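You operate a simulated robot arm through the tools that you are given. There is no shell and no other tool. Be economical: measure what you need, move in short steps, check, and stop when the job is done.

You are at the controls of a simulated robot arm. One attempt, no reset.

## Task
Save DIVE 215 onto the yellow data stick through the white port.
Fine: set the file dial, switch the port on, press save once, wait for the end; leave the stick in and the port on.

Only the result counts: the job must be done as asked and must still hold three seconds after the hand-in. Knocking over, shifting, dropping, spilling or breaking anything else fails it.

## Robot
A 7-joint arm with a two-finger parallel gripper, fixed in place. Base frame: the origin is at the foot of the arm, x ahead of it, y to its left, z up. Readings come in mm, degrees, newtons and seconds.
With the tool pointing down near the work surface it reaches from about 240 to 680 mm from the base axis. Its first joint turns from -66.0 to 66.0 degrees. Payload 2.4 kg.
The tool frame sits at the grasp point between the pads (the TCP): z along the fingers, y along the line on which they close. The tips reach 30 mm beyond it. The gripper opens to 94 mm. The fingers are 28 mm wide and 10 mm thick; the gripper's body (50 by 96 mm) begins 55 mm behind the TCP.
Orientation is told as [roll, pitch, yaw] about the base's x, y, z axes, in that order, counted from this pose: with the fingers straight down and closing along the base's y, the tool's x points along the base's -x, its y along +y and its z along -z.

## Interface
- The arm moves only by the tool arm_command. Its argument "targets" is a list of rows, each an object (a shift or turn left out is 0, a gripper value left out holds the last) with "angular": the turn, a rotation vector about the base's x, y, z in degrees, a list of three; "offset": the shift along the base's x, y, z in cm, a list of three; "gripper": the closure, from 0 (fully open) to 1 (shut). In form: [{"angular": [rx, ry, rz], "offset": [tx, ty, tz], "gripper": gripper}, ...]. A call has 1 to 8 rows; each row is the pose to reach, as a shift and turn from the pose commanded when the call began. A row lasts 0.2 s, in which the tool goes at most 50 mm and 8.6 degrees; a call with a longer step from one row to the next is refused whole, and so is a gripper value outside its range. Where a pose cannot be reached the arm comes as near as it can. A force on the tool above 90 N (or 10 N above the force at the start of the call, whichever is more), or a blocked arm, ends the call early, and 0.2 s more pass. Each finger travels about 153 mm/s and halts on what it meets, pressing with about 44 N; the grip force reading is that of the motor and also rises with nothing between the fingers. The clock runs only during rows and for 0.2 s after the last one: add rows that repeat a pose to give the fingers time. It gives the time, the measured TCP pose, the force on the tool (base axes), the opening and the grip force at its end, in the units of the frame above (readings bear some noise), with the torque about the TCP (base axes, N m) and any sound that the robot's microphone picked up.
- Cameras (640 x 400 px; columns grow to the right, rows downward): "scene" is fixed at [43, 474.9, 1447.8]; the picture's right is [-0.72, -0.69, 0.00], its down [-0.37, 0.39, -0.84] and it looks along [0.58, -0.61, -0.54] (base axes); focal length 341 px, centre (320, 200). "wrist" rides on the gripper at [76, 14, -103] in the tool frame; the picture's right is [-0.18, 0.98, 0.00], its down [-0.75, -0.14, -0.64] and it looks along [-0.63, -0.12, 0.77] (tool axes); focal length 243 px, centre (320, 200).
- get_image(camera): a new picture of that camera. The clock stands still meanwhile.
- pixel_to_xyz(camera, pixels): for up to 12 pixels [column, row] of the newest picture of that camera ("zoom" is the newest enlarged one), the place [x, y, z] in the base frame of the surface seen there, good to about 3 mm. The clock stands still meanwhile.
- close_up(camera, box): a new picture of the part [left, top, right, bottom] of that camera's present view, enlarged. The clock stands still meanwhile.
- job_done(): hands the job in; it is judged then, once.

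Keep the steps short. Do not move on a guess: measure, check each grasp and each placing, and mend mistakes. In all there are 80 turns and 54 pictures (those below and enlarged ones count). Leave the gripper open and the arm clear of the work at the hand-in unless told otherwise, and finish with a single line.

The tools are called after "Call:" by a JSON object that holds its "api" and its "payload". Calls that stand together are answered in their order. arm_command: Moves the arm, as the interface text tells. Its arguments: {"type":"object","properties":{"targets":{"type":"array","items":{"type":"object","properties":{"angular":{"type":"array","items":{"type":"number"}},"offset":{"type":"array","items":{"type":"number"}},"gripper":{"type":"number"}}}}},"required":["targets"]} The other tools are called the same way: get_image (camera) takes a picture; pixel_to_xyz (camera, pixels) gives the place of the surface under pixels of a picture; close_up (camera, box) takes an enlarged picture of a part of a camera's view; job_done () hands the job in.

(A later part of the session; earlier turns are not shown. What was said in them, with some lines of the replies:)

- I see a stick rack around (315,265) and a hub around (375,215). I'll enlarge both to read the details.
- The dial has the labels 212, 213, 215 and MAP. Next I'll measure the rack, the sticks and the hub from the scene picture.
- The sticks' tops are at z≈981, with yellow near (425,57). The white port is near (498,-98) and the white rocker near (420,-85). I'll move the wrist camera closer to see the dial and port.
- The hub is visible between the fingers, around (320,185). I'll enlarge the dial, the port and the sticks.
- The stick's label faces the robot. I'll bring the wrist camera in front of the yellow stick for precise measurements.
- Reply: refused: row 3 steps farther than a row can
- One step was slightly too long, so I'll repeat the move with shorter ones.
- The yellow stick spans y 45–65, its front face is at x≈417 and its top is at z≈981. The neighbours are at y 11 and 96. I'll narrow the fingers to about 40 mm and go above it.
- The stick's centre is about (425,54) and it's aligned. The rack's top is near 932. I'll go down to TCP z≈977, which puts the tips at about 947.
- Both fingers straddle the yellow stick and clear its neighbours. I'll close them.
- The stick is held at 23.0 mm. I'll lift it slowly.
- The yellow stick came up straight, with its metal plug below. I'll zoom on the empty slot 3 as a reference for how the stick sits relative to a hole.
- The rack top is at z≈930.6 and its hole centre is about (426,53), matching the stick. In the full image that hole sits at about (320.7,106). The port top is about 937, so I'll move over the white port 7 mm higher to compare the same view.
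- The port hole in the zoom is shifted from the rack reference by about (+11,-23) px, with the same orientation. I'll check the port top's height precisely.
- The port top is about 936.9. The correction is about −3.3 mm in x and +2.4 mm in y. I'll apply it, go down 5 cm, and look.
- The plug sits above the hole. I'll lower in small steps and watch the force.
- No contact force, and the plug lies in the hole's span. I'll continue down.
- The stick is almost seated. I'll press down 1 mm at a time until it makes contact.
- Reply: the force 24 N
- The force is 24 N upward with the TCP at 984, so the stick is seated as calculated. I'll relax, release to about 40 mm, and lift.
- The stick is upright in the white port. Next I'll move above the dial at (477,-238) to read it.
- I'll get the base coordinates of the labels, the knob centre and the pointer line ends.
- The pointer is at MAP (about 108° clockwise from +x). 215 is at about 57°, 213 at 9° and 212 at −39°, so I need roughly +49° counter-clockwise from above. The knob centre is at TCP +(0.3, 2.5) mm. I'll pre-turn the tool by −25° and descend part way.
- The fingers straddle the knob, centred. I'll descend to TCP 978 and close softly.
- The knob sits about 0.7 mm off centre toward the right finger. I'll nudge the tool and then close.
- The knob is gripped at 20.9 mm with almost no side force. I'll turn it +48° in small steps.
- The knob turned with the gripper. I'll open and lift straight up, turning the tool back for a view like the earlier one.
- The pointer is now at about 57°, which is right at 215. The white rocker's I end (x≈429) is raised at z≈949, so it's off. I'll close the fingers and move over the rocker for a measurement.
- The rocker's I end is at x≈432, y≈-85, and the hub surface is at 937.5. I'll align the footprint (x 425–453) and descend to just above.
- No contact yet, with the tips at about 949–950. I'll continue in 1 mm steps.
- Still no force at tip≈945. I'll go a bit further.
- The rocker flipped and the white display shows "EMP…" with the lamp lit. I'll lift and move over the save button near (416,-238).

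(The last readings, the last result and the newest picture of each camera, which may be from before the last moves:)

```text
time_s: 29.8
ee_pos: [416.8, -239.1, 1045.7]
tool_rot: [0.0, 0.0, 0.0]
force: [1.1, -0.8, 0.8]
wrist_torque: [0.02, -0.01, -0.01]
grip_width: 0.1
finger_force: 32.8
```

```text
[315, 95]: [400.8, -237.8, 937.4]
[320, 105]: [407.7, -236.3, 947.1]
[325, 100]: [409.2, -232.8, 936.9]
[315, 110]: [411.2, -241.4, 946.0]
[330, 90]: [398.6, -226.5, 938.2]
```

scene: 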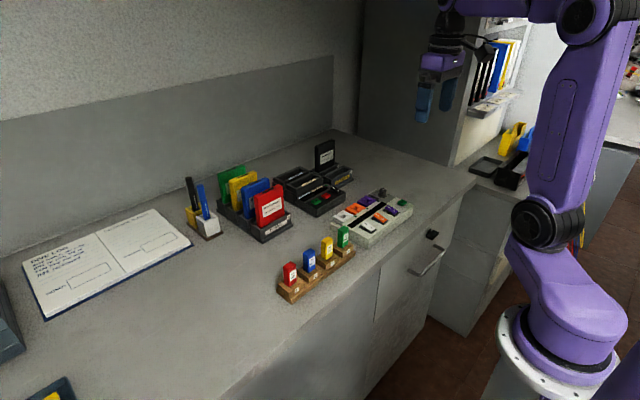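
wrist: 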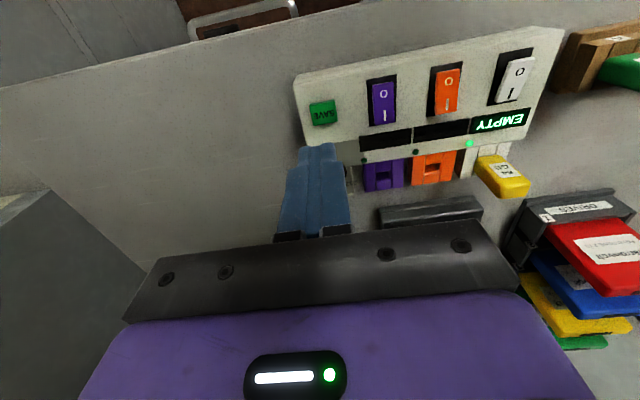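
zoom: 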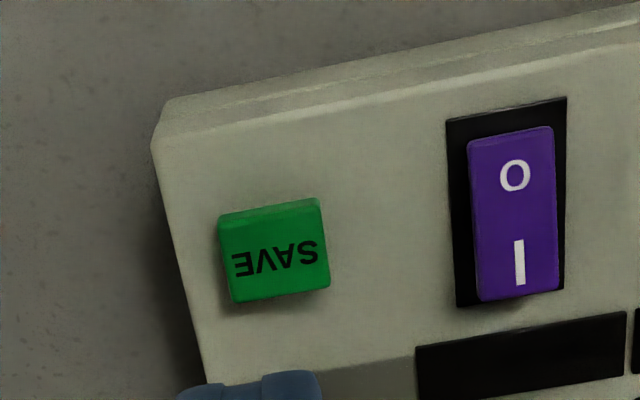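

The white display reads EMPTY. The save button's centre is about (415,-236), top ≈947. I'll align and descend to just above it.

Call:
{"api": "arm_command", "payload": {"targets": [{"offset": [-0.15, 0.25, -2.5]}, {"offset": [-0.15, 0.25, -5]}, {"offset": [-0.15, 0.25, -6.2]}, {"offset": [-0.15, 0.25, -6.2]}]}}

Call:
{"api": "close_up", "payload": {"camera": "scene", "box": [340, 160, 430, 230]}}

```text
time_s: 30.8
ee_pos: [413.5, -235.8, 981.6]
tool_rot: [0.0, 0.1, 0.0]
force: [-0.2, -0.1, -0.1]
wrist_torque: [0.04, 0.01, -0.02]
grip_width: 0.1
finger_force: 33.1
```

```text
5.71 times, centred on (385, 195) of scene
```

zoom: 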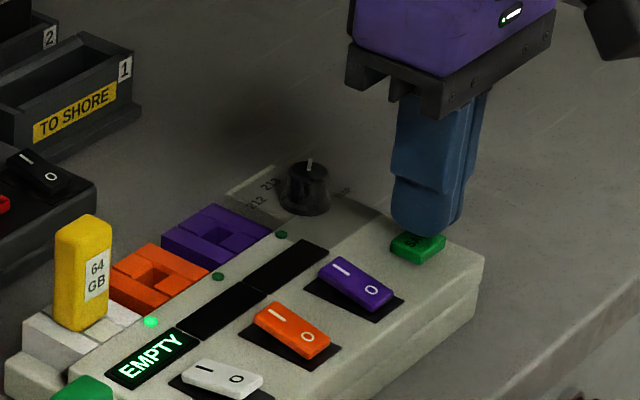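

The tip is right over SAVE. I'll press down in 1 mm steps.

Call:
{"api": "arm_command", "payload": {"targets": [{"offset": [0, 0, -0.2]}, {"offset": [0, 0, -0.35]}, {"offset": [0, 0, -0.5]}, {"offset": [0, 0, -0.6]}, {"offset": [0, 0, -0.7]}, {"offset": [0, 0, -0.7]}]}}

Call:
{"api": "close_up", "payload": {"camera": "scene", "box": [340, 160, 430, 230]}}

```text
time_s: 32.2
ee_pos: [414.2, -235.4, 974.4]
tool_rot: [0.0, 0.0, 0.0]
force: [-0.1, 1.0, 0.5]
wrist_torque: [0.01, -0.03, 0.03]
grip_width: 0.0
finger_force: 32.8
```

```text
5.71 times, centred on (385, 195) of scene
```

zoom: 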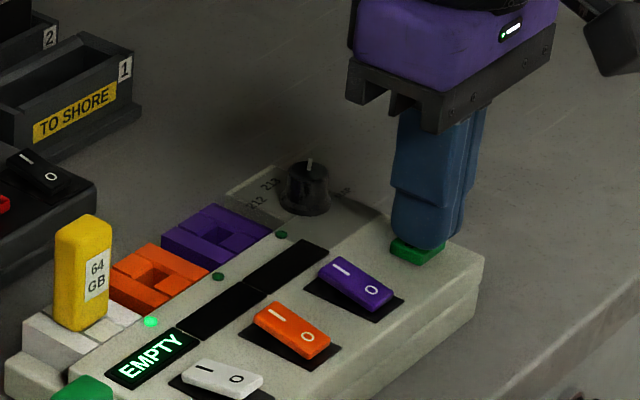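

Just touching, with no force yet. I'll press a few millimetres further.

Call:
{"api": "arm_command", "payload": {"targets": [{"offset": [0, 0, -0.1]}, {"offset": [0, 0, -0.2]}, {"offset": [0, 0, -0.3]}, {"offset": [0, 0, -0.3]}]}}

Call:
{"api": "close_up", "payload": {"camera": "scene", "box": [340, 160, 430, 230]}}

```text
time_s: 33.2
ee_pos: [412.8, -236.4, 972.0]
tool_rot: [0.0, 0.0, 0.1]
force: [2.3, -2.6, 7.5]
wrist_torque: [-0.1, -0.07, 0.02]
grip_width: 0.0
finger_force: 32.7
heard: click
```

```text
5.71 times, centred on (385, 195) of scene
```

zoom: 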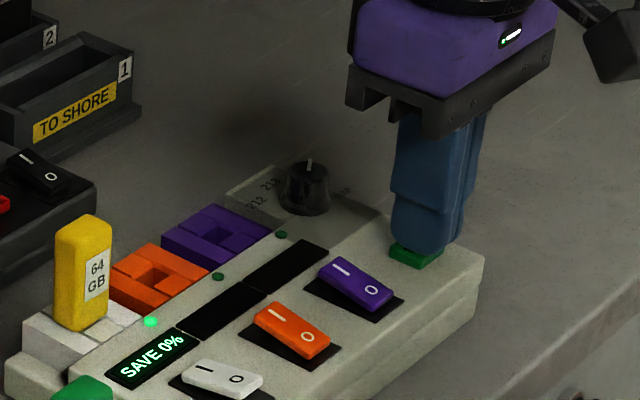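

A click was heard and the display says SAVE 0%. I'll lift straight off and wait.

Call:
{"api": "arm_command", "payload": {"targets": [{"offset": [0, 0, 2]}, {"offset": [0, 0, 6]}, {"offset": [0, 0, 10]}, {"offset": [0, 0, 12], "gripper": 0.5}, {"offset": [0, 0, 12], "gripper": 0}, {"offset": [0, 0, 12]}, {"offset": [0, 0, 12]}, {"offset": [0, 0, 12]}]}}

Call:
{"api": "close_up", "payload": {"camera": "scene", "box": [330, 170, 420, 240]}}

```text
time_s: 35.0
ee_pos: [414.1, -235.7, 1090.1]
tool_rot: [0.0, 0.0, -0.1]
force: [0.2, 0.0, -0.7]
wrist_torque: [-0.01, 0.0, -0.01]
grip_width: 94.1
finger_force: 0.0
```

```text
5.71 times, centred on (375, 205) of scene
```

zoom: 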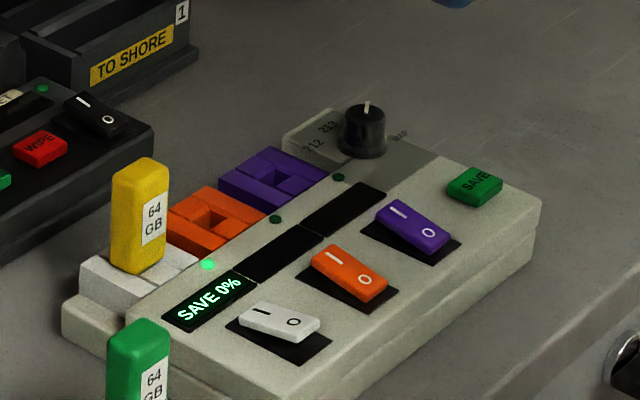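

Still SAVE 0%. I'll wait with the arm held still.

Call:
{"api": "arm_command", "payload": {"targets": [{}, {}, {}, {}, {}, {}, {}, {}]}}

Call:
{"api": "arm_command", "payload": {"targets": [{}, {}, {}, {}, {}, {}, {}, {}]}}

Call:
{"api": "arm_command", "payload": {"targets": [{}, {}, {}, {}, {}, {}, {}, {}]}}

Call:
{"api": "close_up", "payload": {"camera": "scene", "box": [330, 170, 420, 240]}}

```text
time_s: 36.8
ee_pos: [413.9, -235.4, 1090.1]
tool_rot: [0.0, -0.1, 0.0]
force: [0.2, -0.3, 0.3]
wrist_torque: [0.02, -0.01, -0.02]
grip_width: 94.0
finger_force: 0.1
```

```text
time_s: 38.6
ee_pos: [413.0, -234.3, 1088.9]
tool_rot: [0.1, 0.0, 0.0]
force: [-0.7, -0.3, -0.5]
wrist_torque: [0.01, -0.02, 0.02]
grip_width: 93.9
finger_force: 0.1
```

```text
time_s: 40.4
ee_pos: [413.8, -235.2, 1089.3]
tool_rot: [0.0, 0.0, 0.0]
force: [0.0, -0.2, -1.0]
wrist_torque: [0.02, 0.02, 0.03]
grip_width: 94.2
finger_force: 0.0
```

```text
5.71 times, centred on (375, 205) of scene
```

zoom: 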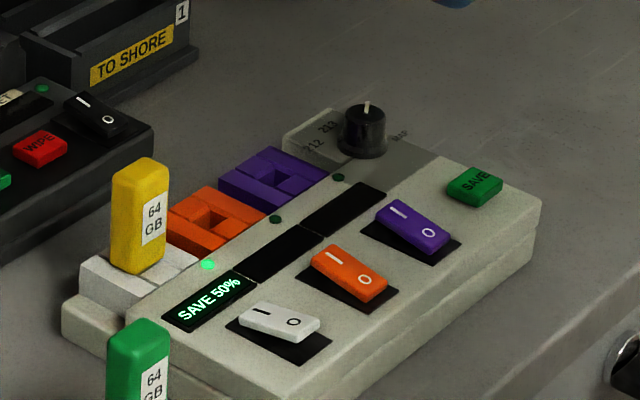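

It's at SAVE 50% about 7 s after the press. I'll wait about 9 s more.

Call:
{"api": "arm_command", "payload": {"targets": [{}, {}, {}, {}, {}, {}, {}, {}]}}

Call:
{"api": "arm_command", "payload": {"targets": [{}, {}, {}, {}, {}, {}, {}, {}]}}

Call:
{"api": "arm_command", "payload": {"targets": [{}, {}, {}, {}, {}, {}, {}, {}]}}

Call:
{"api": "arm_command", "payload": {"targets": [{}, {}, {}, {}, {}, {}, {}, {}]}}

Call:
{"api": "arm_command", "payload": {"targets": [{}, {}, {}, {}, {}, {}, {}, {}]}}

Call:
{"api": "close_up", "payload": {"camera": "scene", "box": [330, 170, 420, 240]}}

```text
time_s: 42.2
ee_pos: [413.5, -235.3, 1089.1]
tool_rot: [0.0, 0.0, 0.1]
force: [-0.4, 0.0, -0.6]
wrist_torque: [-0.05, 0.02, -0.03]
grip_width: 94.1
finger_force: 0.0
```

```text
time_s: 44.0
ee_pos: [412.4, -236.2, 1089.4]
tool_rot: [0.0, 0.0, -0.1]
force: [1.1, -0.1, 0.6]
wrist_torque: [-0.04, 0.02, 0.02]
grip_width: 93.9
finger_force: 0.0
```

```text
time_s: 45.8
ee_pos: [413.7, -235.9, 1090.0]
tool_rot: [0.0, 0.0, 0.0]
force: [0.1, 0.2, -0.4]
wrist_torque: [0.0, 0.0, 0.02]
grip_width: 94.1
finger_force: 0.1
```

```text
time_s: 47.6
ee_pos: [412.0, -235.1, 1090.5]
tool_rot: [0.0, 0.1, 0.0]
force: [-0.4, -0.5, -0.4]
wrist_torque: [0.01, 0.02, -0.01]
grip_width: 94.0
finger_force: 0.2
```

```text
time_s: 49.4
ee_pos: [413.0, -235.3, 1091.5]
tool_rot: [0.0, -0.1, 0.0]
force: [-0.4, 0.3, 1.3]
wrist_torque: [0.04, 0.0, 0.02]
grip_width: 93.9
finger_force: 0.0
```

```text
5.71 times, centred on (375, 205) of scene
```

zoom: 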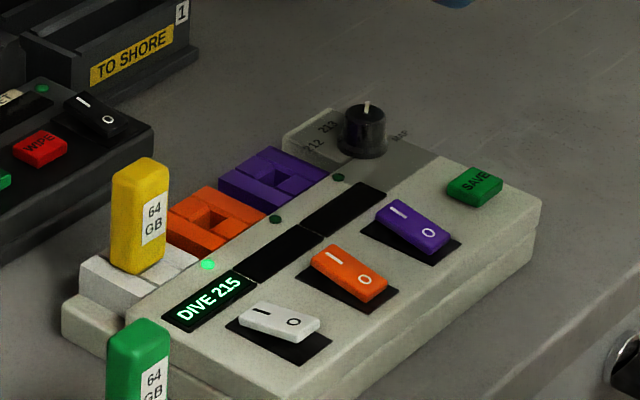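

The white display reads DIVE 215. The stick is in, the port is on, and the arm is clear with the gripper open. I'll hand in.

Call:
{"api": "job_done", "payload": {}}

```text
The job is handed in.
```

DIVE 215 is saved on the yellow stick in the white port; the stick is still in and the port is on.
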